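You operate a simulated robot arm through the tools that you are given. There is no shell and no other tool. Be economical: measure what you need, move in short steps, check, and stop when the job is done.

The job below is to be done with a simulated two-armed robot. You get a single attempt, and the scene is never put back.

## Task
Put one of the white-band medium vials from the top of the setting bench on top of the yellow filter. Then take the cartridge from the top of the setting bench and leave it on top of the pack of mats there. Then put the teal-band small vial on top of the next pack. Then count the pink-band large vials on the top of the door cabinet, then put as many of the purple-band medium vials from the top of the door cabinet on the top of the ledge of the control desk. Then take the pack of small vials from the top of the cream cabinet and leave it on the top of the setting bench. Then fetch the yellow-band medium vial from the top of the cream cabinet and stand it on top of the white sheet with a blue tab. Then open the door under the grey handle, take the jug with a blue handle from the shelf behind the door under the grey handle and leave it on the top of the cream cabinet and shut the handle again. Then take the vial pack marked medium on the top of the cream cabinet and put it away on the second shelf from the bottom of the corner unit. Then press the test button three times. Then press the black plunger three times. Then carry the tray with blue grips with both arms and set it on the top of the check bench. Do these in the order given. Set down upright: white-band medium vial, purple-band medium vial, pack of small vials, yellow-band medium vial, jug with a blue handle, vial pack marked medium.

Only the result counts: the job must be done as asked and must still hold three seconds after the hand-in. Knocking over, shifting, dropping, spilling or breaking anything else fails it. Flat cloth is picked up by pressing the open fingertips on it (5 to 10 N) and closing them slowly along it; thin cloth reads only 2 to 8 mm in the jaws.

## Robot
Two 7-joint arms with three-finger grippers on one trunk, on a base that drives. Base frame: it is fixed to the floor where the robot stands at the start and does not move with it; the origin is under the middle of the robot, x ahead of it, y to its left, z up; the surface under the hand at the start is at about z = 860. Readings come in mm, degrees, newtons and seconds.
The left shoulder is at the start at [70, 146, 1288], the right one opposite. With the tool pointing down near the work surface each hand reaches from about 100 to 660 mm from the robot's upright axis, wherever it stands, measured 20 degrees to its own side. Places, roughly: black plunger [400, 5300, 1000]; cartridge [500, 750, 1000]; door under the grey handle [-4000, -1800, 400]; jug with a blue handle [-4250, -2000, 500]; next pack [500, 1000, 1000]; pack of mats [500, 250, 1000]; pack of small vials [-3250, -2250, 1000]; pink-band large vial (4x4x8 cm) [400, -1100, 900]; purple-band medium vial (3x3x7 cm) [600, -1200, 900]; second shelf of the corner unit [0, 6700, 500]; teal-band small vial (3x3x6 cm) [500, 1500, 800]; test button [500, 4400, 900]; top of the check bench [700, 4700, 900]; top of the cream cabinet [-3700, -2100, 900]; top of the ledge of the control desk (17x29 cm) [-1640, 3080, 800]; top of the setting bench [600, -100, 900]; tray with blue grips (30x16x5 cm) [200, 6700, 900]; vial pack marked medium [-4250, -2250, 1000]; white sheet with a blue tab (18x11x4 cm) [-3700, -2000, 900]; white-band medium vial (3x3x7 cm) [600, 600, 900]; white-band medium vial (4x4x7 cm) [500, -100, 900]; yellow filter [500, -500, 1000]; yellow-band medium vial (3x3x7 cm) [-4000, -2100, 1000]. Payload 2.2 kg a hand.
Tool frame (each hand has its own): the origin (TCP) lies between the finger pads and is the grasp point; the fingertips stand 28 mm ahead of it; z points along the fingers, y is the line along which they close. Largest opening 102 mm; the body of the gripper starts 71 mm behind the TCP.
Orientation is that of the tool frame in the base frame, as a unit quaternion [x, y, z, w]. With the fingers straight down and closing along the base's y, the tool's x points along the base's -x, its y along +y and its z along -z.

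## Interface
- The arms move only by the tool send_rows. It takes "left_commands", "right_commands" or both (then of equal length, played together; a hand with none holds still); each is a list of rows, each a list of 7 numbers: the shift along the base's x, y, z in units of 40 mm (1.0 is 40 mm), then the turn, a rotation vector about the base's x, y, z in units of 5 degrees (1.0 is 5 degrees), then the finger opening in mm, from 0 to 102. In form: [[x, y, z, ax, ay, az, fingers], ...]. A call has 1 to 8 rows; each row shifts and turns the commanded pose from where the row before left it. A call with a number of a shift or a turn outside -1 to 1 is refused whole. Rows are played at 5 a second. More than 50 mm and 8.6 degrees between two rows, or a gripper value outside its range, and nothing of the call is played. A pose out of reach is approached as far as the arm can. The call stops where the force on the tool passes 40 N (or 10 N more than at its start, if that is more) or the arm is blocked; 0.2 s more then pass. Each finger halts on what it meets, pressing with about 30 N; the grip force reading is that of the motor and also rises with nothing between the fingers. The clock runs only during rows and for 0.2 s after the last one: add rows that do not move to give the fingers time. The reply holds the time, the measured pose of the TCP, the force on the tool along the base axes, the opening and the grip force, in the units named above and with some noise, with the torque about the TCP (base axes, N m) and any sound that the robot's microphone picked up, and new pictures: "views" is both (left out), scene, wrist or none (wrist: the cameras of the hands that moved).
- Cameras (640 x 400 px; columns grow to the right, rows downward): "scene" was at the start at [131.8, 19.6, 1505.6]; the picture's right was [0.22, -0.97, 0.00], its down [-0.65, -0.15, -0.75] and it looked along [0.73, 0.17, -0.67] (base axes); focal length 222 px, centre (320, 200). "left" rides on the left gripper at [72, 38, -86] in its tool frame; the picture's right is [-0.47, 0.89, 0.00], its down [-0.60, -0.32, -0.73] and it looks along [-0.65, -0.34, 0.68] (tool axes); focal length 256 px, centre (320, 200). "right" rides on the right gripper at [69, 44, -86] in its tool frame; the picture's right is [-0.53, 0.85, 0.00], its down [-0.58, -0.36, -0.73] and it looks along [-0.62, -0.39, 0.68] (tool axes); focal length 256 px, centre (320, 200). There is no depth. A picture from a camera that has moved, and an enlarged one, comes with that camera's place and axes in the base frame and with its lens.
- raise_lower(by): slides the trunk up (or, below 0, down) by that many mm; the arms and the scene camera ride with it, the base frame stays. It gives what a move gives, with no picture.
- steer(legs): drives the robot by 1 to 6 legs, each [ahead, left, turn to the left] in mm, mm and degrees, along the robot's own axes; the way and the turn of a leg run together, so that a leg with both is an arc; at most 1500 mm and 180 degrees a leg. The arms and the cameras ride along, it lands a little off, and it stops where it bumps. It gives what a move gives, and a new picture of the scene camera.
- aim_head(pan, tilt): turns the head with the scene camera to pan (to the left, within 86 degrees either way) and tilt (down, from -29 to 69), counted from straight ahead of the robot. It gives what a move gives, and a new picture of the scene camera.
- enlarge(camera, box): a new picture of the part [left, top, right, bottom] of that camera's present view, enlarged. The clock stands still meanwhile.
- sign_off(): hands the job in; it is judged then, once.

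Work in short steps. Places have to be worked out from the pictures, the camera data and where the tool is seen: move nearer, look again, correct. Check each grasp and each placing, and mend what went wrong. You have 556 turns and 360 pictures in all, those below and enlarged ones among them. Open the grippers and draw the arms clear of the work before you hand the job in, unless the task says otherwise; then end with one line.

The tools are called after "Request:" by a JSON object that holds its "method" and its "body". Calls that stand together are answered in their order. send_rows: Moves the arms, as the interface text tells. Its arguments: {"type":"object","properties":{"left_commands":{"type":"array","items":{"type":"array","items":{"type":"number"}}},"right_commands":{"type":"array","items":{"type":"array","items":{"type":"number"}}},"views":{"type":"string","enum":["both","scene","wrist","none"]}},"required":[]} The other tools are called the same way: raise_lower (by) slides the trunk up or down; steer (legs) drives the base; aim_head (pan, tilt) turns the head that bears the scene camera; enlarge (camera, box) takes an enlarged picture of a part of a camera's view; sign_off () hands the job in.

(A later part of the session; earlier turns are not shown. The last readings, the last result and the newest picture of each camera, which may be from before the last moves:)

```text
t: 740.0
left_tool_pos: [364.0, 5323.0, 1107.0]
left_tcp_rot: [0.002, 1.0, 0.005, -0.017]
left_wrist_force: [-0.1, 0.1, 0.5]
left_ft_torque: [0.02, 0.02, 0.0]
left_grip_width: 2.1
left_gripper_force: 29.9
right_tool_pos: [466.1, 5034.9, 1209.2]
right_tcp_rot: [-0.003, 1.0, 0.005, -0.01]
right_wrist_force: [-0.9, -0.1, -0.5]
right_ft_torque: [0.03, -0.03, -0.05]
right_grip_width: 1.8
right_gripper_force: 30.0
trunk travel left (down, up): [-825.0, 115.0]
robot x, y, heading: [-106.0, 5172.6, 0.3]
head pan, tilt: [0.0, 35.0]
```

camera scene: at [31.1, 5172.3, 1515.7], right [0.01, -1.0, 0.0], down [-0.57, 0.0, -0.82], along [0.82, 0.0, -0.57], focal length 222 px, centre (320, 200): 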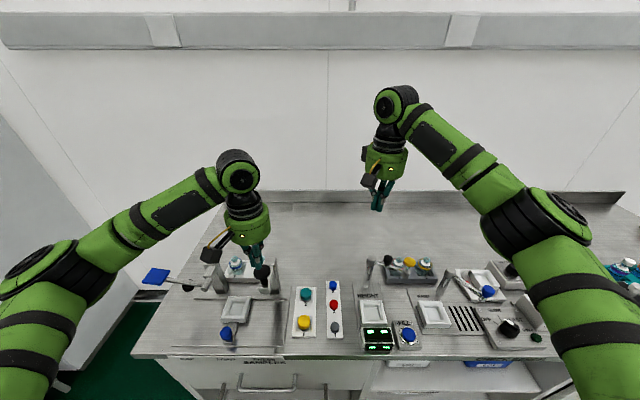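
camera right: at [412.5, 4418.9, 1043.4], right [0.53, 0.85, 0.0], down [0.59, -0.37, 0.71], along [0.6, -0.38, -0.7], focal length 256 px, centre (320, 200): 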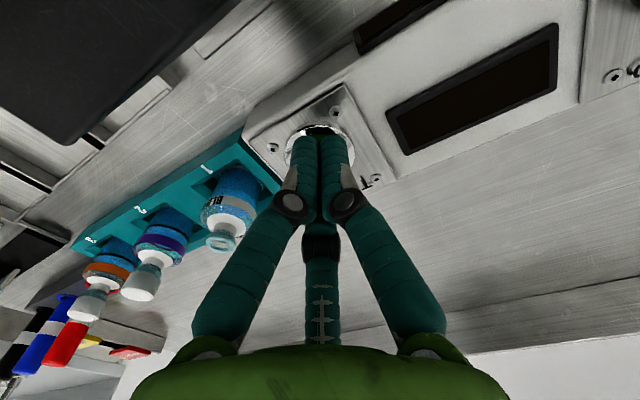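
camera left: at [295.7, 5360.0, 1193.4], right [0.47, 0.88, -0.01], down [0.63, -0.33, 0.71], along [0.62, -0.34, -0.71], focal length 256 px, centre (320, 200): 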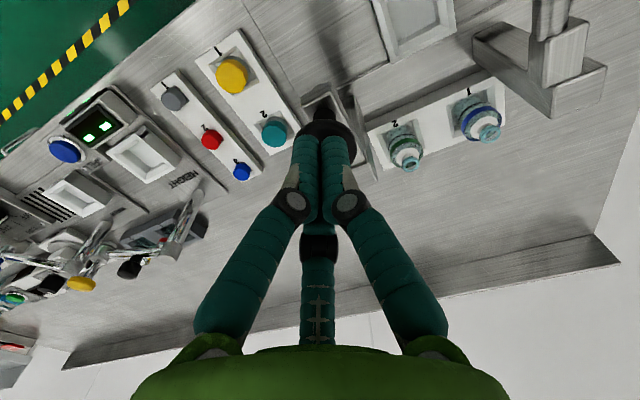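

Second click. Press 3, then rise.

Request:
{"method": "send_rows", "body": {"left_commands": [[0, 0, -0.4, 0, 0, 0, 0], [0, 0, -0.2, 0, 0, 0, 0], [0, 0, -0.15, 0, 0, 0, 0], [0, 0, -0.05, 0, 0, 0, 0], [0, 0, 0, 0, 0, 0, 0]], "views": "none"}}

Request:
{"method": "send_rows", "body": {"left_commands": [[0, 0, 0.4, 0, 0, 0, 0], [0, 0, 0.9, 0, 0, 0, 0], [0, 0, 0.9, 0, 0, 0, 0], [0, 0, 0.9, 0, 0, 0, 0], [0, 0, 0.9, 0, 0, 0, 0]], "views": "none"}}

```text
t: 741.2
left_tool_pos: [364.3, 5322.3, 1075.1]
left_tcp_rot: [0.002, 1.0, 0.006, -0.016]
left_wrist_force: [0.5, 0.4, 2.1]
left_ft_torque: [0.01, -0.06, 0.02]
left_grip_width: 1.9
left_gripper_force: 30.3
right_tool_pos: [465.9, 5032.9, 1210.1]
right_tcp_rot: [-0.004, 1.0, 0.004, -0.01]
right_wrist_force: [-0.4, 0.0, -0.7]
right_ft_torque: [0.0, 0.03, -0.04]
right_grip_width: 2.0
right_gripper_force: 29.7
trunk travel left (down, up): [-825.0, 115.0]
robot x, y, heading: [-109.3, 5169.6, 0.4]
head pan, tilt: [0.0, 35.0]
heard: click
```

```text
t: 742.4
left_tool_pos: [362.6, 5323.0, 1233.1]
left_tcp_rot: [0.002, 1.0, 0.006, -0.017]
left_wrist_force: [-0.5, -0.5, 0.0]
left_ft_torque: [0.04, -0.03, 0.02]
left_grip_width: 2.3
left_gripper_force: 29.8
right_tool_pos: [466.5, 5032.9, 1210.3]
right_tcp_rot: [-0.003, 1.0, 0.004, -0.011]
right_wrist_force: [0.2, 0.3, -0.6]
right_ft_torque: [-0.01, -0.01, 0.03]
right_grip_width: 2.2
right_gripper_force: 29.8
trunk travel left (down, up): [-825.0, 115.0]
robot x, y, heading: [-110.3, 5167.8, 0.2]
head pan, tilt: [0.0, 35.0]
```

Three plunger clicks. Now to the tray: back off, face the corner unit, and move in front of it.

Request:
{"method": "steer", "body": {"legs": [[-290, 0, 0], [0, 0, 89.7], [720, 0, 0]]}}

Request:
{"method": "aim_head", "body": {"pan": -25, "tilt": 25}}

```text
t: 751.6
left_tool_pos: [-556.9, 6341.1, 1232.9]
left_tcp_rot: [0.709, -0.705, 0.007, 0.016]
left_wrist_force: [0.4, 0.1, -0.3]
left_ft_torque: [-0.01, 0.0, -0.01]
left_grip_width: 2.0
left_gripper_force: 29.7
right_tool_pos: [-269.9, 6440.9, 1209.3]
right_tcp_rot: [0.714, -0.7, 0.011, 0.015]
right_wrist_force: [-0.3, 0.1, -0.2]
right_ft_torque: [-0.03, 0.03, 0.0]
right_grip_width: 2.4
right_gripper_force: 30.5
trunk travel left (down, up): [-825.0, 115.0]
robot x, y, heading: [-403.0, 5870.9, 90.7]
head pan, tilt: [0.0, 35.0]
stopped in leg 3: the force on the tool passed its limit at 59 N (the readings are from after the stop); the commanded pose is now the measured one
camera scene: at [-403.7, 6009.6, 1515.6], right [1.0, 0.01, 0.0], down [0.01, -0.57, -0.82], along [-0.01, 0.82, -0.57], focal length 222 px, centre (320, 200)
```

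scene: 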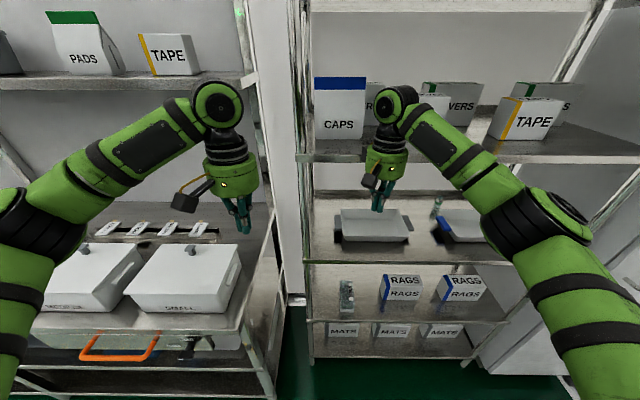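

```text
t: 752.5
left_tool_pos: [-558.1, 6341.0, 1233.4]
left_tcp_rot: [0.708, -0.706, 0.008, 0.015]
left_wrist_force: [0.2, -0.4, -0.5]
left_ft_torque: [-0.02, -0.01, -0.03]
left_grip_width: 2.2
left_gripper_force: 30.5
right_tool_pos: [-269.6, 6441.4, 1210.5]
right_tcp_rot: [0.714, -0.7, 0.01, 0.014]
right_wrist_force: [0.7, -1.0, 0.3]
right_ft_torque: [0.0, -0.03, 0.02]
right_grip_width: 2.1
right_gripper_force: 29.9
trunk travel left (down, up): [-825.0, 115.0]
robot x, y, heading: [-402.4, 5872.1, 90.5]
head pan, tilt: [-25.0, 25.0]
camera scene: at [-365.1, 6005.2, 1531.4], right [0.91, -0.41, 0.0], down [-0.17, -0.39, -0.91], along [0.37, 0.83, -0.42], focal length 222 px, centre (320, 200)
```

scene: 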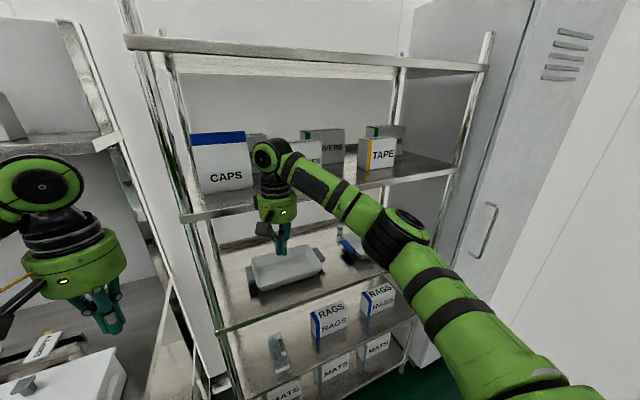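

A hand touched something at 59 N. I back off 250 mm and inspect.

Request:
{"method": "steer", "body": {"legs": [[-250, 0, 0]]}}

Request:
{"method": "enlarge", "body": {"camera": "scene", "box": [120, 60, 480, 330]}}

```text
t: 754.3
left_tool_pos: [-556.3, 6088.5, 1231.2]
left_tcp_rot: [0.71, -0.704, 0.009, 0.016]
left_wrist_force: [0.0, 0.9, -0.3]
left_ft_torque: [-0.01, 0.03, 0.02]
left_grip_width: 2.1
left_gripper_force: 30.0
right_tool_pos: [-268.3, 6191.2, 1207.7]
right_tcp_rot: [0.715, -0.698, 0.012, 0.016]
right_wrist_force: [0.0, 0.8, 1.3]
right_ft_torque: [-0.01, 0.01, 0.03]
right_grip_width: 2.0
right_gripper_force: 30.3
trunk travel left (down, up): [-825.0, 115.0]
robot x, y, heading: [-399.2, 5616.9, 90.8]
head pan, tilt: [-25.0, 25.0]
camera scene: at [-362.2, 5754.8, 1531.1], right [0.91, -0.41, 0.0], down [-0.17, -0.39, -0.91], along [0.37, 0.83, -0.42], focal length 222 px, centre (320, 200)
```

scene: 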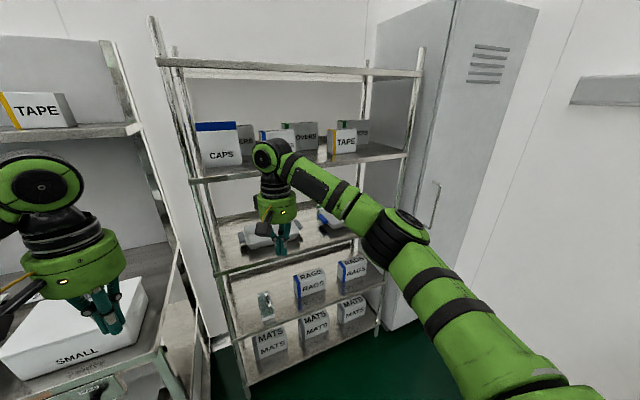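

```text
1.48 times, centred on (300, 195) of scene
camera zoom: at [-362.2, 5754.8, 1531.1], right [0.91, -0.41, 0.0], down [-0.17, -0.39, -0.91], along [0.37, 0.83, -0.42], focal length 329 px, centre (350, 207)
```

zoom: 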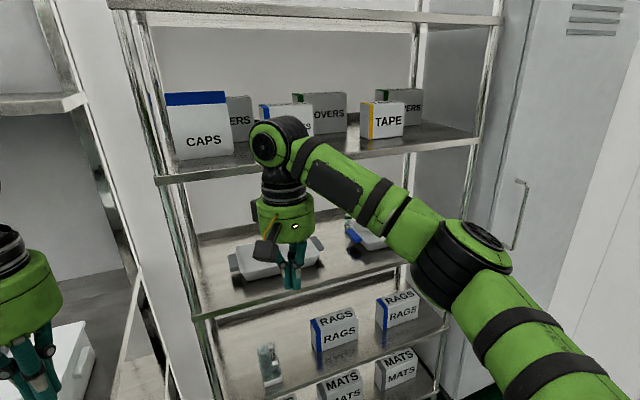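

Nothing was displaced (wrist met the shelf edge). I retract the hands and open them, then go in front of the tray.

Request:
{"method": "send_rows", "body": {"right_commands": [[0, -0.9, -0.5, 0, 0, 0, 60], [0, -0.9, -0.5, 0, 0, 0, 60], [0, -0.9, -0.5, 0, 0, 0, 60], [0, -0.9, -0.5, 0, 0, 0, 60]], "left_commands": [[0, -0.3, -0.5, 0, 0, 0, 60], [0, -0.3, -0.5, 0, 0, 0, 60], [0, -0.3, -0.5, 0, 0, 0, 60], [0, -0.3, -0.5, 0, 0, 0, 60]], "views": "none"}}

Request:
{"method": "steer", "body": {"legs": [[300, 0, -0.8], [0, -590, 0]]}}

Request:
{"method": "aim_head", "body": {"pan": 0, "tilt": 40}}

```text
t: 755.3
left_tool_pos: [-555.7, 6036.3, 1152.7]
left_tcp_rot: [0.71, -0.704, 0.007, 0.016]
left_wrist_force: [0.5, -0.3, 0.4]
left_ft_torque: [0.01, 0.02, 0.01]
left_grip_width: 59.9
left_gripper_force: 0.2
right_tool_pos: [-267.7, 6042.8, 1132.3]
right_tcp_rot: [0.715, -0.699, 0.01, 0.014]
right_wrist_force: [0.2, -0.3, 0.2]
right_ft_torque: [0.02, 0.04, 0.0]
right_grip_width: 60.0
right_gripper_force: 0.0
trunk travel left (down, up): [-825.0, 115.0]
robot x, y, heading: [-399.9, 5619.2, 91.1]
head pan, tilt: [-25.0, 25.0]
```

```text
t: 760.5
left_tool_pos: [23.8, 6356.0, 1151.8]
left_tcp_rot: [-0.706, 0.708, -0.008, -0.015]
left_wrist_force: [-0.6, 0.7, 0.0]
left_ft_torque: [-0.02, -0.04, 0.01]
left_grip_width: 60.1
left_gripper_force: 0.0
right_tool_pos: [312.4, 6359.1, 1130.7]
right_tcp_rot: [0.713, -0.701, 0.012, 0.015]
right_wrist_force: [0.1, -0.3, 0.4]
right_ft_torque: [-0.02, -0.02, 0.0]
right_grip_width: 59.9
right_gripper_force: 0.1
trunk travel left (down, up): [-825.0, 115.0]
robot x, y, heading: [174.1, 5931.7, 90.4]
head pan, tilt: [-25.0, 25.0]
stopped in leg 2: the robot was blocked; the commanded pose is now the measured one
camera scene: at [214.9, 6068.3, 1531.3], right [0.91, -0.42, 0.0], down [-0.18, -0.38, -0.91], along [0.38, 0.82, -0.42], focal length 222 px, centre (320, 200)
```

scene: 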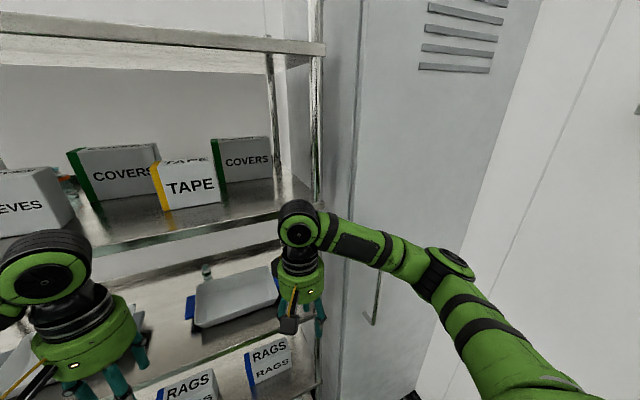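

```text
t: 761.4
left_tool_pos: [22.9, 6355.2, 1152.2]
left_tcp_rot: [-0.706, 0.708, -0.008, -0.016]
left_wrist_force: [0.1, -0.7, 0.1]
left_ft_torque: [0.03, 0.02, 0.02]
left_grip_width: 60.1
left_gripper_force: 0.1
right_tool_pos: [312.0, 6359.1, 1131.2]
right_tcp_rot: [0.713, -0.701, 0.011, 0.014]
right_wrist_force: [-0.9, -0.8, 0.3]
right_ft_torque: [0.01, 0.01, 0.0]
right_grip_width: 60.1
right_gripper_force: 0.0
trunk travel left (down, up): [-825.0, 115.0]
robot x, y, heading: [173.3, 5931.8, 90.6]
head pan, tilt: [0.0, 40.0]
camera scene: at [175.4, 6068.6, 1508.2], right [1.0, 0.01, 0.0], down [0.0, -0.64, -0.77], along [0.0, 0.77, -0.64], focal length 222 px, centre (320, 200)
```

scene: 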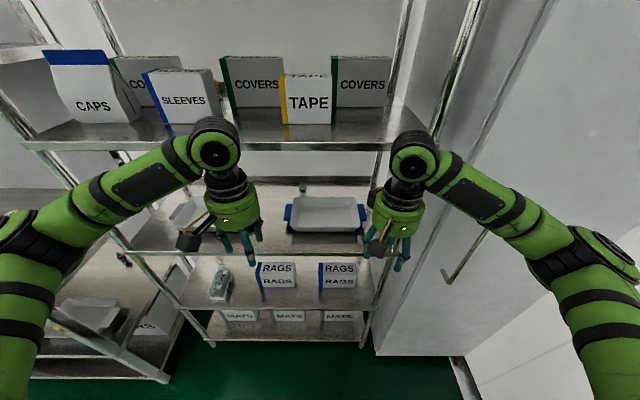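

Request:
{"method": "enlarge", "body": {"camera": "scene", "box": [260, 170, 400, 260]}}

Request:
{"method": "enlarge", "body": {"camera": "right", "box": [0, 0, 640, 400]}}

Request:
{"method": "enlarge", "body": {"camera": "left", "box": [0, 0, 640, 400]}}

```text
4.44 times, centred on (330, 215) of scene
camera zoom: at [175.4, 6068.6, 1508.2], right [1.0, 0.01, 0.0], down [0.0, -0.64, -0.77], along [0.0, 0.77, -0.64], focal length 988 px, centre (276, 133)
```

zoom: 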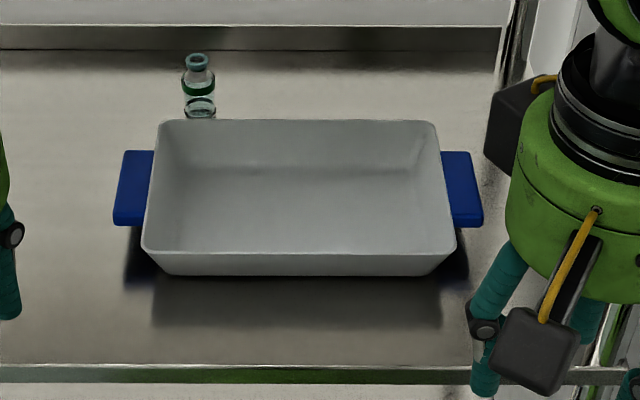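

```text
1.00 times, centred on (320, 200) of right (not enlarged: the box is as wide or as high as the picture)
camera zoom: at [269.2, 6290.8, 1221.2], right [-0.85, 0.52, -0.02], down [0.36, 0.61, 0.71], along [0.38, 0.6, -0.71], focal length 256 px, centre (320, 200)
```

zoom: 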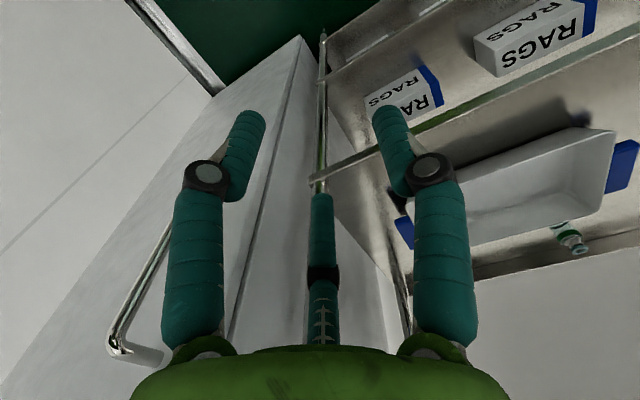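

```text
1.00 times, centred on (320, 200) of left (not enlarged: the box is as wide or as high as the picture)
camera zoom: at [-13.5, 6286.4, 1240.3], right [-0.88, 0.47, -0.01], down [0.33, 0.63, 0.71], along [0.33, 0.62, -0.71], focal length 256 px, centre (320, 200)
```

zoom: 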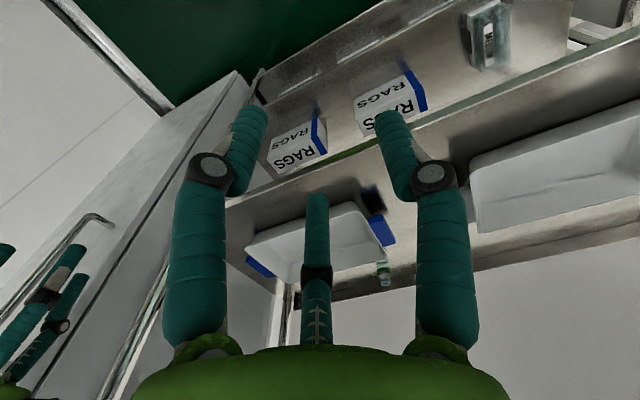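

Tabs (blue) are flat grips at x≈39–73 and 315–347, y≈6630–6720. I lower the trunk to view their height edge-on.

Request:
{"method": "raise_lower", "body": {"by": -400}}

Request:
{"method": "aim_head", "body": {"pan": 0, "tilt": 15}}

Request:
{"method": "enlarge", "body": {"camera": "scene", "box": [220, 160, 420, 285]}}

```text
t: 765.2
left_tool_pos: [22.5, 6355.8, 753.5]
left_tcp_rot: [-0.706, 0.708, -0.007, -0.016]
left_wrist_force: [0.6, -0.1, 0.7]
left_ft_torque: [0.02, -0.03, 0.0]
left_grip_width: 60.1
left_gripper_force: 0.0
right_tool_pos: [311.3, 6358.9, 732.5]
right_tcp_rot: [0.712, -0.702, 0.011, 0.015]
right_wrist_force: [-0.4, 0.7, 0.3]
right_ft_torque: [0.01, -0.02, -0.01]
right_grip_width: 59.8
right_gripper_force: 0.0
trunk travel left (down, up): [-425.0, 515.0]
robot x, y, heading: [175.3, 5931.6, 90.3]
head pan, tilt: [0.0, 40.0]
```

```text
t: 766.1
left_tool_pos: [22.8, 6356.1, 752.4]
left_tcp_rot: [-0.706, 0.708, -0.007, -0.017]
left_wrist_force: [0.3, 0.4, -1.3]
left_ft_torque: [-0.02, -0.03, -0.01]
left_grip_width: 59.7
left_gripper_force: 0.1
right_tool_pos: [310.2, 6359.4, 730.4]
right_tcp_rot: [0.713, -0.701, 0.011, 0.015]
right_wrist_force: [0.3, -0.3, 0.2]
right_ft_torque: [0.0, 0.01, 0.05]
right_grip_width: 60.0
right_gripper_force: 0.0
trunk travel left (down, up): [-425.0, 515.0]
robot x, y, heading: [178.7, 5930.9, 90.3]
head pan, tilt: [0.0, 15.0]
camera scene: at [175.3, 6077.2, 1147.6], right [1.0, 0.01, 0.0], down [0.0, -0.26, -0.97], along [-0.01, 0.97, -0.26], focal length 222 px, centre (320, 200)
```

scene: 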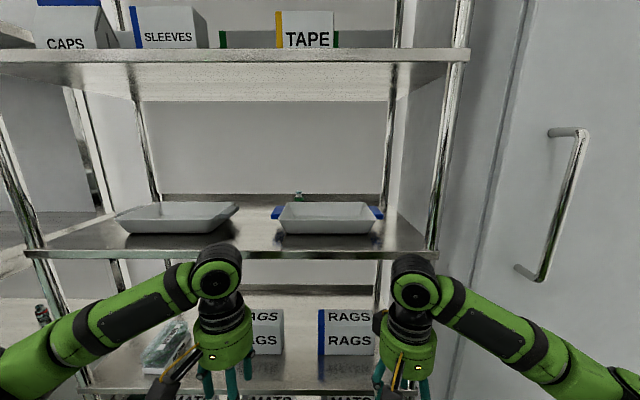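

```text
3.20 times, centred on (320, 222) of scene
camera zoom: at [175.3, 6077.2, 1147.6], right [1.0, 0.01, 0.0], down [0.0, -0.26, -0.97], along [-0.01, 0.97, -0.26], focal length 712 px, centre (320, 128)
```

zoom: 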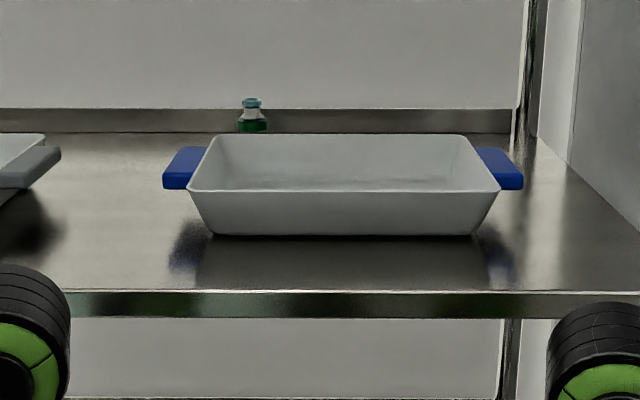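

Tab geometry: z 949–962, shelf 913. I'll grip each tab from the front with horizontal hands (one finger above, two below). First move to open floor for re-orienting.

Request:
{"method": "steer", "body": {"legs": [[0, 430, -0.3], [-320, 0, 0]]}}

Request:
{"method": "raise_lower", "body": {"by": 110}}

Request:
{"method": "send_rows", "body": {"left_commands": [[0, 0.4, 0.3, 0.98, 0.98, -0.98, 38], [0, 0.4, 0.3, 0.98, 0.98, -0.98, 38], [0, 0.4, 0.3, 0.98, 0.98, -0.98, 38], [0, 0.4, 0.3, 0.98, 0.98, -0.98, 38], [0, 0.4, 0.3, 0.98, 0.98, -0.98, 38], [0, 0.4, 0.3, 0.98, 0.98, -0.98, 38], [0, 0.4, 0.3, 0.98, 0.98, -0.98, 38]], "right_commands": [[0, 0.4, 0.3, 0.98, 0.98, -0.98, 38], [0, 0.4, 0.3, 0.98, 0.98, -0.98, 38], [0, 0.4, 0.3, 0.98, 0.98, -0.98, 38], [0, 0.4, 0.3, 0.98, 0.98, -0.98, 38], [0, 0.4, 0.3, 0.98, 0.98, -0.98, 38], [0, 0.4, 0.3, 0.98, 0.98, -0.98, 38], [0, 0.4, 0.3, 0.98, 0.98, -0.98, 38]], "views": "none"}}

```text
t: 768.9
left_tool_pos: [-397.6, 6348.1, 754.0]
left_tcp_rot: [-0.697, 0.717, -0.004, -0.017]
left_wrist_force: [-0.1, 0.5, -0.5]
left_ft_torque: [-0.03, -0.02, 0.04]
left_grip_width: 59.8
left_gripper_force: 0.0
right_tool_pos: [-110.9, 6350.0, 733.7]
right_tcp_rot: [0.709, -0.705, 0.007, 0.014]
right_wrist_force: [0.4, 0.2, 0.7]
right_ft_torque: [0.02, 0.0, 0.0]
right_grip_width: 60.1
right_gripper_force: 0.0
trunk travel left (down, up): [-425.0, 515.0]
robot x, y, heading: [-255.8, 5931.2, 89.6]
head pan, tilt: [0.0, 15.0]
stopped in leg 1: the robot was blocked; the commanded pose is now the measured one
camera scene: at [-249.1, 6068.0, 1148.8], right [1.0, 0.0, -0.01], down [-0.01, -0.25, -0.97], along [0.0, 0.97, -0.25], focal length 222 px, centre (320, 200)
```

scene: 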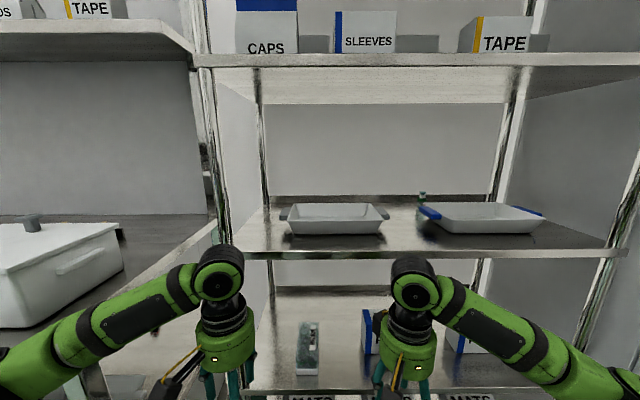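

```text
t: 770.3
left_tool_pos: [-400.3, 6352.5, 860.2]
left_tcp_rot: [-0.698, 0.716, -0.008, -0.017]
left_wrist_force: [-0.2, -0.2, -0.6]
left_ft_torque: [-0.01, 0.01, -0.05]
left_grip_width: 59.9
left_gripper_force: 0.2
right_tool_pos: [-115.0, 6355.1, 840.4]
right_tcp_rot: [0.709, -0.705, 0.011, 0.014]
right_wrist_force: [1.4, 0.2, 0.9]
right_ft_torque: [-0.01, 0.0, 0.0]
right_grip_width: 59.9
right_gripper_force: 0.0
trunk travel left (down, up): [-535.0, 405.0]
robot x, y, heading: [-255.2, 5932.1, 89.8]
head pan, tilt: [0.0, 15.0]
```

```text
t: 771.9
left_tool_pos: [-401.4, 6465.5, 945.2]
left_tcp_rot: [-0.408, 0.819, 0.403, -0.023]
left_wrist_force: [-0.3, 0.5, 0.2]
left_ft_torque: [0.01, 0.01, -0.02]
left_grip_width: 38.1
left_gripper_force: 0.1
right_tool_pos: [-115.9, 6468.7, 925.4]
right_tcp_rot: [-0.421, 0.814, 0.4, -0.015]
right_wrist_force: [-0.2, -0.6, 0.6]
right_ft_torque: [-0.02, -0.01, 0.0]
right_grip_width: 38.2
right_gripper_force: 0.1
trunk travel left (down, up): [-535.0, 405.0]
robot x, y, heading: [-257.9, 5931.6, 89.7]
head pan, tilt: [0.0, 15.0]
```

The first leg was cut short so the back-up did not happen; I back up now before continuing the rotation.

Request:
{"method": "steer", "body": {"legs": [[-300, 0, 0]]}}

```text
t: 774.0
left_tool_pos: [-404.9, 6163.8, 945.1]
left_tcp_rot: [-0.409, 0.819, 0.402, -0.024]
left_wrist_force: [0.0, 0.0, 0.3]
left_ft_torque: [0.01, 0.01, 0.01]
left_grip_width: 37.8
left_gripper_force: 0.1
right_tool_pos: [-118.6, 6165.9, 924.5]
right_tcp_rot: [-0.422, 0.814, 0.399, -0.015]
right_wrist_force: [0.2, -0.8, 0.0]
right_ft_torque: [-0.02, 0.02, -0.02]
right_grip_width: 38.0
right_gripper_force: 0.1
trunk travel left (down, up): [-535.0, 405.0]
robot x, y, heading: [-256.8, 5630.7, 89.8]
head pan, tilt: [0.0, 15.0]
camera scene: at [-256.5, 5773.1, 1257.7], right [1.0, 0.0, 0.0], down [0.0, -0.26, -0.97], along [0.0, 0.97, -0.26], focal length 222 px, centre (320, 200)
```

scene: 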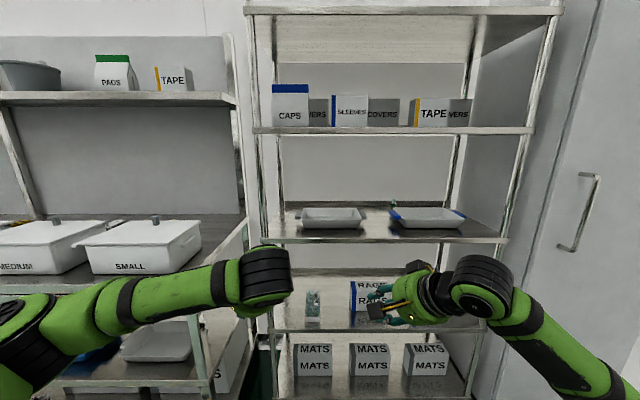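

Continue the remaining rotation (7 rows), moving the hands forward and up a bit.

Request:
{"method": "send_rows", "body": {"left_commands": [[0, 0.3, 0.3, 0.99, 0.99, -0.99, 38], [0, 0.3, 0.3, 0.99, 0.99, -0.99, 38], [0, 0.3, 0.3, 0.99, 0.99, -0.99, 38], [0, 0.3, 0.3, 0.99, 0.99, -0.99, 38], [0, 0.3, 0.3, 0.99, 0.99, -0.99, 38], [0, 0.3, 0.3, 0.99, 0.99, -0.99, 38], [0, 0.3, 0.3, 0.99, 0.99, -0.99, 38]], "right_commands": [[0, 0.3, 0.3, 0.99, 0.99, -0.99, 38], [0, 0.3, 0.3, 0.99, 0.99, -0.99, 38], [0, 0.3, 0.3, 0.99, 0.99, -0.99, 38], [0, 0.3, 0.3, 0.99, 0.99, -0.99, 38], [0, 0.3, 0.3, 0.99, 0.99, -0.99, 38], [0, 0.3, 0.3, 0.99, 0.99, -0.99, 38], [0, 0.3, 0.3, 0.99, 0.99, -0.99, 38]], "views": "scene"}}

```text
t: 775.6
left_tool_pos: [-405.5, 6248.0, 1029.6]
left_tcp_rot: [-0.009, 0.703, 0.711, -0.023]
left_wrist_force: [-0.7, 0.1, -0.7]
left_ft_torque: [-0.03, 0.01, -0.05]
left_grip_width: 37.9
left_gripper_force: 0.0
right_tool_pos: [-118.7, 6251.2, 1009.9]
right_tcp_rot: [-0.02, 0.707, 0.707, -0.01]
right_wrist_force: [-0.4, 0.0, 0.6]
right_ft_torque: [0.0, -0.01, -0.01]
right_grip_width: 38.4
right_gripper_force: 0.0
trunk travel left (down, up): [-535.0, 405.0]
robot x, y, heading: [-255.6, 5630.7, 89.9]
head pan, tilt: [0.0, 15.0]
camera scene: at [-258.2, 5773.7, 1257.6], right [1.0, 0.0, 0.0], down [0.0, -0.26, -0.97], along [0.0, 0.97, -0.26], focal length 222 px, centre (320, 200)
```

scene: 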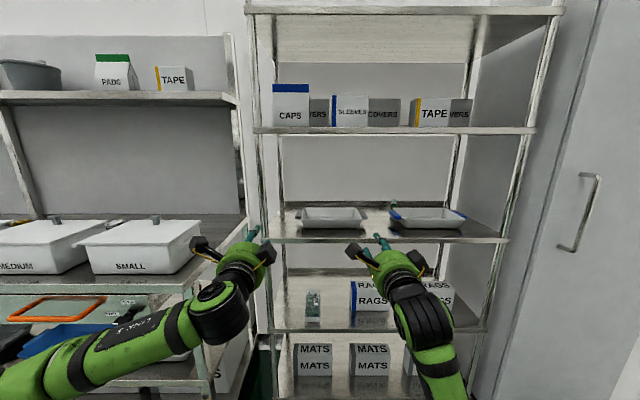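

Hands are horizontal. I trim yaw, equalise heights, and shift right 150 mm in the open.

Request:
{"method": "send_rows", "body": {"left_commands": [[0, 0, 0, -0.13, -0.22, -0.5, 38], [0, 0, 0, 0, 0, 0, 38]], "right_commands": [[0, 0, 0.25, 0, 0.16, -0.5, 38], [0, 0, 0.25, 0, 0, 0, 38]], "views": "none"}}

Request:
{"method": "steer", "body": {"legs": [[0, -150, 0]]}}

```text
t: 776.2
left_tool_pos: [-403.3, 6246.6, 1028.4]
left_tcp_rot: [0.0, 0.709, 0.706, 0.001]
left_wrist_force: [-0.1, 0.5, 0.3]
left_ft_torque: [0.02, 0.0, 0.0]
left_grip_width: 38.0
left_gripper_force: 0.1
right_tool_pos: [-116.9, 6248.6, 1029.6]
right_tcp_rot: [0.002, 0.707, 0.708, 0.0]
right_wrist_force: [-0.5, 0.5, 0.3]
right_ft_torque: [-0.03, 0.0, 0.01]
right_grip_width: 38.2
right_gripper_force: 0.0
trunk travel left (down, up): [-535.0, 405.0]
robot x, y, heading: [-259.3, 5628.7, 89.9]
head pan, tilt: [0.0, 15.0]
```

```text
t: 777.5
left_tool_pos: [-253.5, 6245.6, 1028.8]
left_tcp_rot: [0.0, 0.708, 0.706, -0.001]
left_wrist_force: [-1.3, -0.5, -0.4]
left_ft_torque: [-0.01, -0.03, 0.02]
left_grip_width: 38.1
left_gripper_force: 0.1
right_tool_pos: [32.0, 6249.1, 1029.4]
right_tcp_rot: [0.001, 0.707, 0.707, 0.0]
right_wrist_force: [0.5, -0.2, 1.0]
right_ft_torque: [0.0, 0.01, 0.04]
right_grip_width: 38.0
right_gripper_force: 0.0
trunk travel left (down, up): [-535.0, 405.0]
robot x, y, heading: [-110.0, 5628.0, 89.4]
head pan, tilt: [0.0, 15.0]
camera scene: at [-105.6, 5772.9, 1257.7], right [1.0, 0.0, 0.0], down [0.0, -0.26, -0.97], along [0.0, 0.97, -0.26], focal length 222 px, centre (320, 200)
```

scene: 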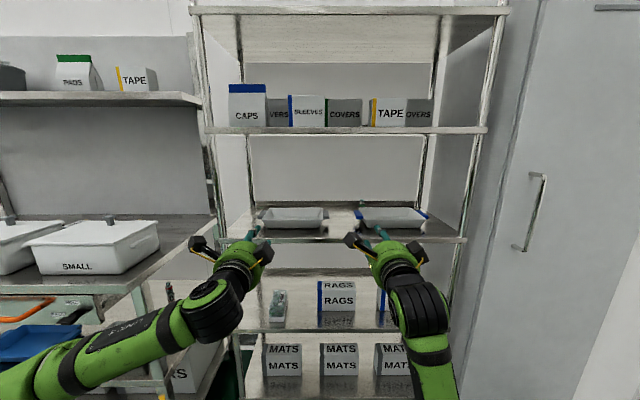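

Drive ahead 370 mm (hands above tray height), then strafe right.

Request:
{"method": "steer", "body": {"legs": [[370, 0, 0.3], [0, -310, 0]]}}

Request:
{"method": "aim_head", "body": {"pan": 0, "tilt": 30}}

```text
t: 781.7
left_tool_pos: [53.4, 6627.2, 1029.2]
left_tcp_rot: [-0.004, 0.708, 0.706, -0.001]
left_wrist_force: [1.0, 0.3, -0.2]
left_ft_torque: [0.0, 0.0, 0.05]
left_grip_width: 37.9
left_gripper_force: 0.0
right_tool_pos: [338.2, 6630.9, 1027.9]
right_tcp_rot: [-0.003, 0.709, 0.705, -0.001]
right_wrist_force: [-19.5, -5.9, -10.5]
right_ft_torque: [1.25, 0.32, -2.48]
right_grip_width: 37.8
right_gripper_force: 0.1
trunk travel left (down, up): [-535.0, 405.0]
robot x, y, heading: [210.7, 6013.1, 89.9]
head pan, tilt: [0.0, 15.0]
camera scene: at [202.1, 6154.5, 1257.5], right [1.0, 0.0, 0.0], down [0.0, -0.26, -0.97], along [0.0, 0.97, -0.26], focal length 222 px, centre (320, 200)
```

scene: 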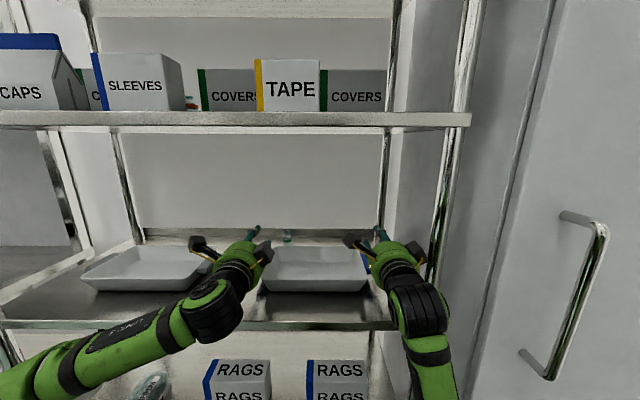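

```text
t: 782.4
left_tool_pos: [52.9, 6627.0, 1029.0]
left_tcp_rot: [-0.003, 0.709, 0.706, -0.002]
left_wrist_force: [0.2, -0.1, 0.1]
left_ft_torque: [-0.02, 0.0, 0.02]
left_grip_width: 38.0
left_gripper_force: 0.1
right_tool_pos: [337.8, 6630.9, 1029.1]
right_tcp_rot: [-0.005, 0.708, 0.706, -0.004]
right_wrist_force: [-13.1, -0.9, -0.1]
right_ft_torque: [0.04, -0.21, -1.48]
right_grip_width: 37.7
right_gripper_force: 0.0
trunk travel left (down, up): [-535.0, 405.0]
robot x, y, heading: [206.8, 6009.4, 90.2]
head pan, tilt: [0.0, 30.0]
camera scene: at [203.1, 6151.5, 1233.5], right [1.0, 0.0, 0.0], down [0.0, -0.5, -0.87], along [0.0, 0.87, -0.5], focal length 222 px, centre (320, 200)
```

scene: 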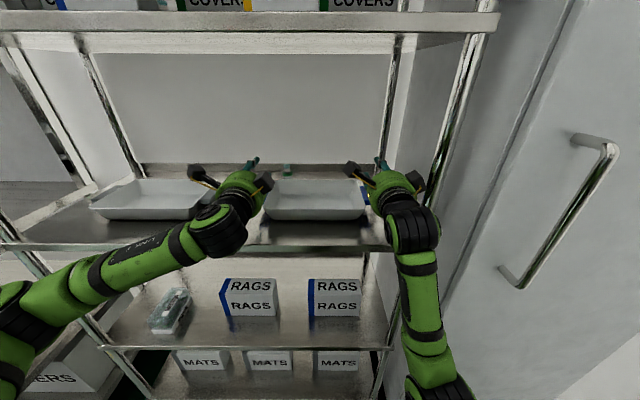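

The right hand's side box touches the right post. I shift left 12 mm and go forward 40 mm so it passes the post.

Request:
{"method": "steer", "body": {"legs": [[0, 12, 0], [38, 0, 0]]}}

Request:
{"method": "enlarge", "body": {"camera": "scene", "box": [180, 140, 460, 270]}}

Request:
{"method": "enlarge", "body": {"camera": "right", "box": [0, 0, 640, 400]}}

Request:
{"method": "enlarge", "body": {"camera": "left", "box": [0, 0, 640, 400]}}

```text
t: 783.6
left_tool_pos: [44.2, 6664.3, 1029.7]
left_tcp_rot: [-0.002, 0.708, 0.706, -0.003]
left_wrist_force: [1.1, 1.2, 0.3]
left_ft_torque: [0.02, 0.0, 0.02]
left_grip_width: 37.8
left_gripper_force: 0.1
right_tool_pos: [329.2, 6668.9, 1028.1]
right_tcp_rot: [-0.002, 0.708, 0.706, -0.003]
right_wrist_force: [0.8, 0.0, 0.4]
right_ft_torque: [0.02, 0.01, 0.01]
right_grip_width: 38.1
right_gripper_force: 0.0
trunk travel left (down, up): [-535.0, 405.0]
robot x, y, heading: [194.8, 6047.7, 90.2]
head pan, tilt: [0.0, 30.0]
camera scene: at [194.5, 6189.4, 1233.4], right [1.0, 0.0, 0.0], down [0.0, -0.5, -0.87], along [0.0, 0.87, -0.5], focal length 222 px, centre (320, 200)
```

scene: 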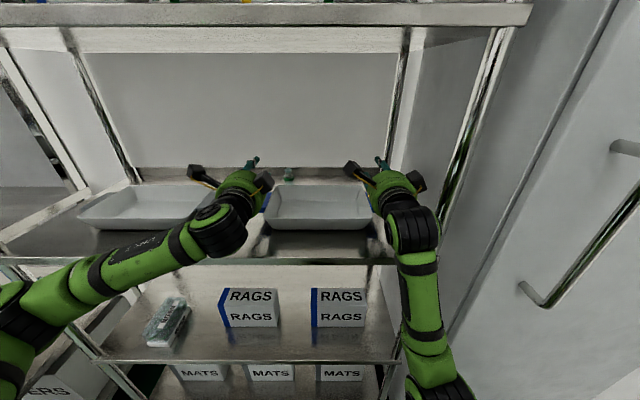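

```text
2.29 times, centred on (320, 205) of scene
camera zoom: at [194.5, 6189.4, 1233.4], right [1.0, 0.0, 0.0], down [0.0, -0.5, -0.87], along [0.0, 0.87, -0.5], focal length 508 px, centre (320, 189)
```

zoom: 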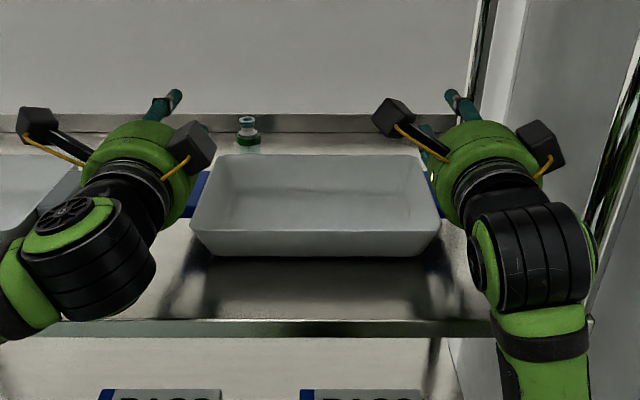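

```text
1.00 times, centred on (320, 200) of right (not enlarged: the box is as wide or as high as the picture)
camera zoom: at [260.9, 6581.5, 1073.1], right [0.54, 0.01, 0.84], down [0.58, -0.73, -0.36], along [0.61, 0.69, -0.39], focal length 256 px, centre (320, 200)
```

zoom: 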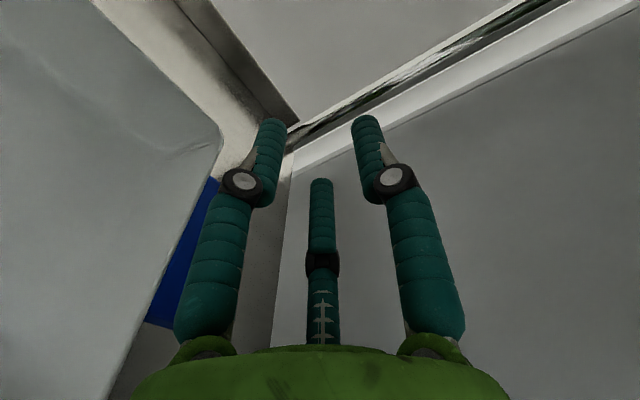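

```text
1.00 times, centred on (320, 200) of left (not enlarged: the box is as wide or as high as the picture)
camera zoom: at [-26.1, 6579.1, 1066.5], right [0.46, 0.01, 0.89], down [0.61, -0.73, -0.31], along [0.64, 0.68, -0.34], focal length 256 px, centre (320, 200)
```

zoom: 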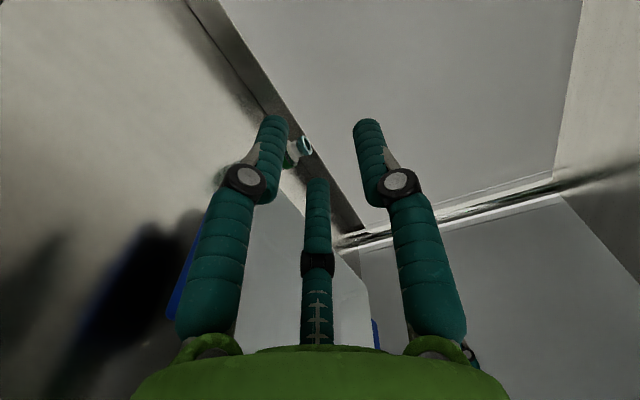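

A horizontal grip would put the palm into the shelf, so I'll use a vertical grip over each tab (tab edge to inner wall). I back out to open floor to turn the hands down.

Request:
{"method": "steer", "body": {"legs": [[-110, 0, 0], [0, 310, 0], [-310, 0, 0]]}}

Request:
{"method": "send_rows", "body": {"left_commands": [[0, 0, 0, -0.98, -0.98, 0.98, 60], [0, 0, 0, -0.98, -0.98, 0.98, 60], [0, 0, 0, -0.98, -0.98, 0.98, 60], [0, 0, 0, -0.98, -0.98, 0.98, 60], [0, 0, 0, -0.98, -0.98, 0.98, 60], [0, 0, 0, -0.98, -0.98, 0.98, 60], [0, 0, 0, -0.98, -0.98, 0.98, 60]], "right_commands": [[0, 0, 0, -0.98, -0.98, 0.98, 60], [0, 0, 0, -0.98, -0.98, 0.98, 60], [0, 0, 0, -0.98, -0.98, 0.98, 60], [0, 0, 0, -0.98, -0.98, 0.98, 60], [0, 0, 0, -0.98, -0.98, 0.98, 60], [0, 0, 0, -0.98, -0.98, 0.98, 60], [0, 0, 0, -0.98, -0.98, 0.98, 60]], "views": "none"}}

Request:
{"method": "send_rows", "body": {"left_commands": [[0, 0, 0, -0.99, -0.99, 0.99, 80], [0, 0, 0, -0.99, -0.99, 0.99, 80], [0, 0, 0, -0.99, -0.99, 0.99, 80], [0, 0, 0, -0.99, -0.99, 0.99, 80], [0, 0, 0, -0.99, -0.99, 0.99, 80], [0, 0, 0, -0.99, -0.99, 0.99, 80], [0, 0, 0, -0.99, -0.99, 0.99, 80]], "right_commands": [[0, 0, 0, -0.99, -0.99, 0.99, 80], [0, 0, 0, -0.99, -0.99, 0.99, 80], [0, 0, 0, -0.99, -0.99, 0.99, 80], [0, 0, 0, -0.99, -0.99, 0.99, 80], [0, 0, 0, -0.99, -0.99, 0.99, 80], [0, 0, 0, -0.99, -0.99, 0.99, 80], [0, 0, 0, -0.99, -0.99, 0.99, 80]], "views": "scene"}}

```text
t: 785.0
left_tool_pos: [42.3, 6556.7, 1029.4]
left_tcp_rot: [-0.004, 0.708, 0.706, -0.003]
left_wrist_force: [0.5, 0.4, -0.7]
left_ft_torque: [0.03, 0.01, 0.0]
left_grip_width: 38.5
left_gripper_force: 0.1
right_tool_pos: [326.9, 6561.6, 1028.8]
right_tcp_rot: [-0.003, 0.708, 0.706, -0.005]
right_wrist_force: [-0.5, -0.1, -0.2]
right_ft_torque: [0.01, 0.03, 0.03]
right_grip_width: 38.2
right_gripper_force: 0.0
trunk travel left (down, up): [-535.0, 405.0]
robot x, y, heading: [191.2, 5936.7, 90.5]
head pan, tilt: [0.0, 30.0]
stopped in leg 1: the robot was blocked; the commanded pose is now the measured one
camera scene: at [193.2, 6082.0, 1233.4], right [1.0, 0.01, 0.0], down [0.0, -0.5, -0.87], along [0.0, 0.87, -0.5], focal length 222 px, centre (320, 200)
```

scene: 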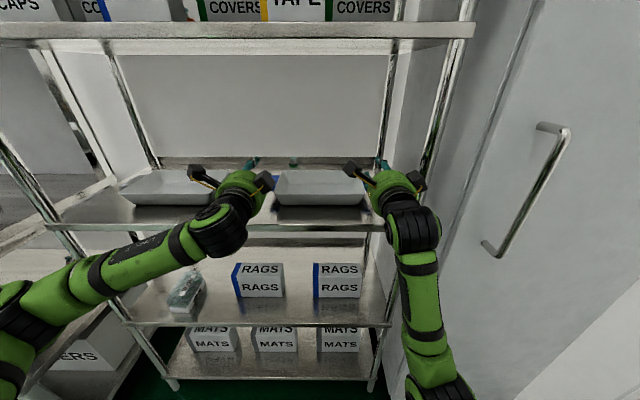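

```text
t: 786.6
left_tool_pos: [41.9, 6555.5, 1029.0]
left_tcp_rot: [-0.408, 0.817, 0.408, -0.004]
left_wrist_force: [-0.2, 0.8, 0.6]
left_ft_torque: [0.0, 0.01, -0.01]
left_grip_width: 60.1
left_gripper_force: 0.1
right_tool_pos: [328.0, 6561.6, 1028.9]
right_tcp_rot: [-0.407, 0.817, 0.408, -0.006]
right_wrist_force: [-0.1, 1.0, 0.1]
right_ft_torque: [0.03, 0.0, -0.03]
right_grip_width: 60.1
right_gripper_force: 0.2
trunk travel left (down, up): [-535.0, 405.0]
robot x, y, heading: [192.6, 5939.9, 90.4]
head pan, tilt: [0.0, 30.0]
```

```text
t: 788.2
left_tool_pos: [14.9, 6535.6, 1026.1]
left_tcp_rot: [-0.706, 0.708, -0.001, -0.002]
left_wrist_force: [-1.2, -0.4, 0.3]
left_ft_torque: [0.04, -0.05, 0.02]
left_grip_width: 80.1
left_gripper_force: 0.1
left hand out of reach, approached as far as the arm can: row 6, 7
right_tool_pos: [335.6, 6537.7, 1017.0]
right_tcp_rot: [-0.706, 0.708, -0.001, -0.002]
right_wrist_force: [-1.0, 0.4, 0.7]
right_ft_torque: [-0.03, -0.04, 0.03]
right_grip_width: 79.9
right_gripper_force: 0.1
right hand out of reach, approached as far as the arm can: row 6, 7
trunk travel left (down, up): [-535.0, 405.0]
robot x, y, heading: [192.3, 5935.7, 90.1]
head pan, tilt: [0.0, 30.0]
camera scene: at [190.7, 6081.4, 1233.4], right [1.0, 0.01, 0.0], down [0.0, -0.5, -0.87], along [0.0, 0.87, -0.5], focal length 222 px, centre (320, 200)
```

scene: 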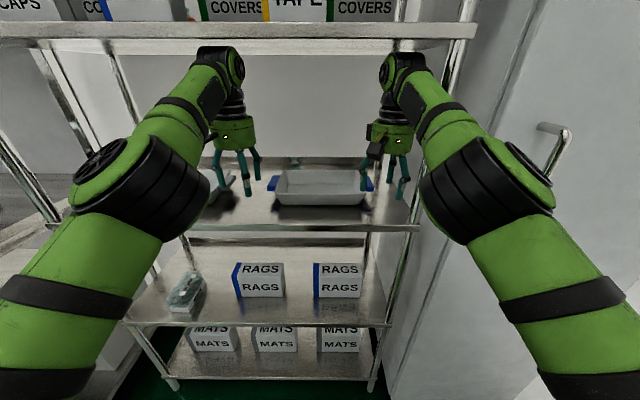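

The hands are now vertical inside the bay without contact. I move the left hand +62 mm in x and drive ahead 110 mm.

Request:
{"method": "send_rows", "body": {"left_commands": [[0.5, -0.3, 0.1, 0, 0, 0, 100], [0.5, 0, 0.1, 0, 0, 0, 100], [0.5, 0, 0.1, 0, 0, 0, 100]], "right_commands": [[0, -0.3, 0.2, 0, 0, 0, 100], [0, 0, 0.2, 0, 0, 0, 100], [0, 0, 0.2, 0, 0, 0, 100]], "views": "none"}}

```text
t: 789.0
left_tool_pos: [66.2, 6528.9, 1028.6]
left_tcp_rot: [0.708, -0.706, 0.009, 0.003]
left_wrist_force: [-0.3, -0.3, 0.1]
left_ft_torque: [0.01, 0.01, 0.0]
left_grip_width: 99.8
left_gripper_force: 0.0
left hand out of reach, approached as far as the arm can: row 1, 3
right_tool_pos: [326.8, 6539.2, 1029.4]
right_tcp_rot: [-0.707, 0.707, -0.002, 0.003]
right_wrist_force: [-0.4, 0.1, -0.6]
right_ft_torque: [-0.02, -0.01, -0.01]
right_grip_width: 100.2
right_gripper_force: 0.0
right hand out of reach, approached as far as the arm can: row 1, 3
trunk travel left (down, up): [-535.0, 405.0]
robot x, y, heading: [191.6, 5936.2, 90.3]
head pan, tilt: [0.0, 30.0]
```

Drive ahead 118 mm with the hands above the tray.

Request:
{"method": "steer", "body": {"legs": [[118, 0, 0]]}}

Request:
{"method": "send_rows", "body": {"left_commands": [[0.2, 0, -0.25, 0, 0, 0, 102], [0, 0, -0.25, 0, 0, 0, 102]], "right_commands": [[0.2, 0, -0.25, 0, 0, 0, 102], [0, 0, -0.25, 0, 0, 0, 102]], "views": "wrist"}}

```text
t: 790.2
left_tool_pos: [78.2, 6647.1, 1028.8]
left_tcp_rot: [-0.703, 0.711, -0.006, -0.01]
left_wrist_force: [-0.5, 0.7, 0.5]
left_ft_torque: [-0.01, 0.01, -0.01]
left_grip_width: 100.1
left_gripper_force: 0.1
right_tool_pos: [334.8, 6657.9, 1028.0]
right_tcp_rot: [-0.706, 0.708, 0.001, -0.002]
right_wrist_force: [0.0, 0.6, -0.7]
right_ft_torque: [-0.02, 0.01, 0.01]
right_grip_width: 100.1
right_gripper_force: 0.0
trunk travel left (down, up): [-535.0, 405.0]
robot x, y, heading: [195.3, 6058.7, 90.1]
head pan, tilt: [0.0, 30.0]
camera scene: at [193.0, 6205.8, 1233.3], right [1.0, 0.0, 0.0], down [0.0, -0.5, -0.86], along [0.0, 0.86, -0.5], focal length 222 px, centre (320, 200)
```

scene: 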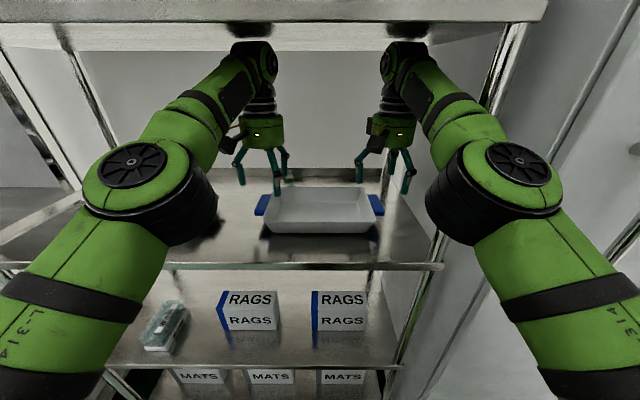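

```text
t: 790.8
left_tool_pos: [86.5, 6644.4, 1009.3]
left_tcp_rot: [-0.704, 0.71, -0.005, -0.008]
left_wrist_force: [-0.2, 0.5, 0.4]
left_ft_torque: [-0.05, -0.01, -0.02]
left_grip_width: 101.7
left_gripper_force: 0.0
right_tool_pos: [344.3, 6662.2, 1013.9]
right_tcp_rot: [-0.705, 0.709, 0.001, -0.001]
right_wrist_force: [0.1, 0.7, -0.3]
right_ft_torque: [-0.03, -0.04, 0.0]
right_grip_width: 102.0
right_gripper_force: 0.0
right hand out of reach, approached as far as the arm can: row 1, 2
trunk travel left (down, up): [-535.0, 405.0]
robot x, y, heading: [193.3, 6063.8, 89.9]
head pan, tilt: [0.0, 30.0]
camera right: at [299.8, 6592.0, 1100.8], right [-0.84, 0.54, 0.0], down [0.37, 0.57, 0.73], along [0.39, 0.62, -0.68], focal length 256 px, centre (320, 200)
camera left: at [48.2, 6574.2, 1097.2], right [-0.88, 0.47, 0.0], down [0.33, 0.62, 0.72], along [0.34, 0.63, -0.7], focal length 256 px, centre (320, 200)
```

right: 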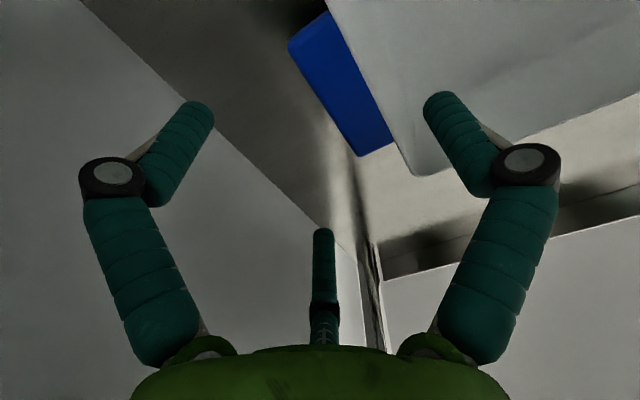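
left: 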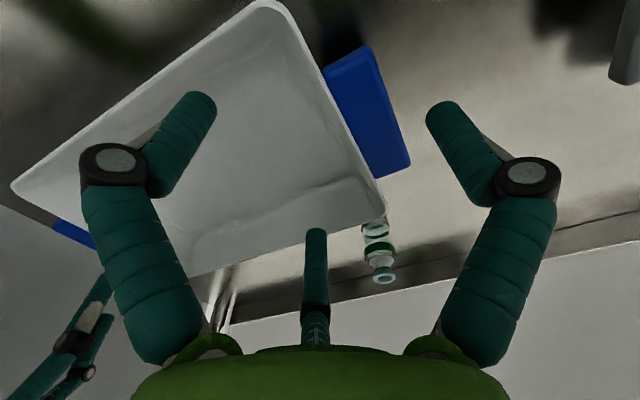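

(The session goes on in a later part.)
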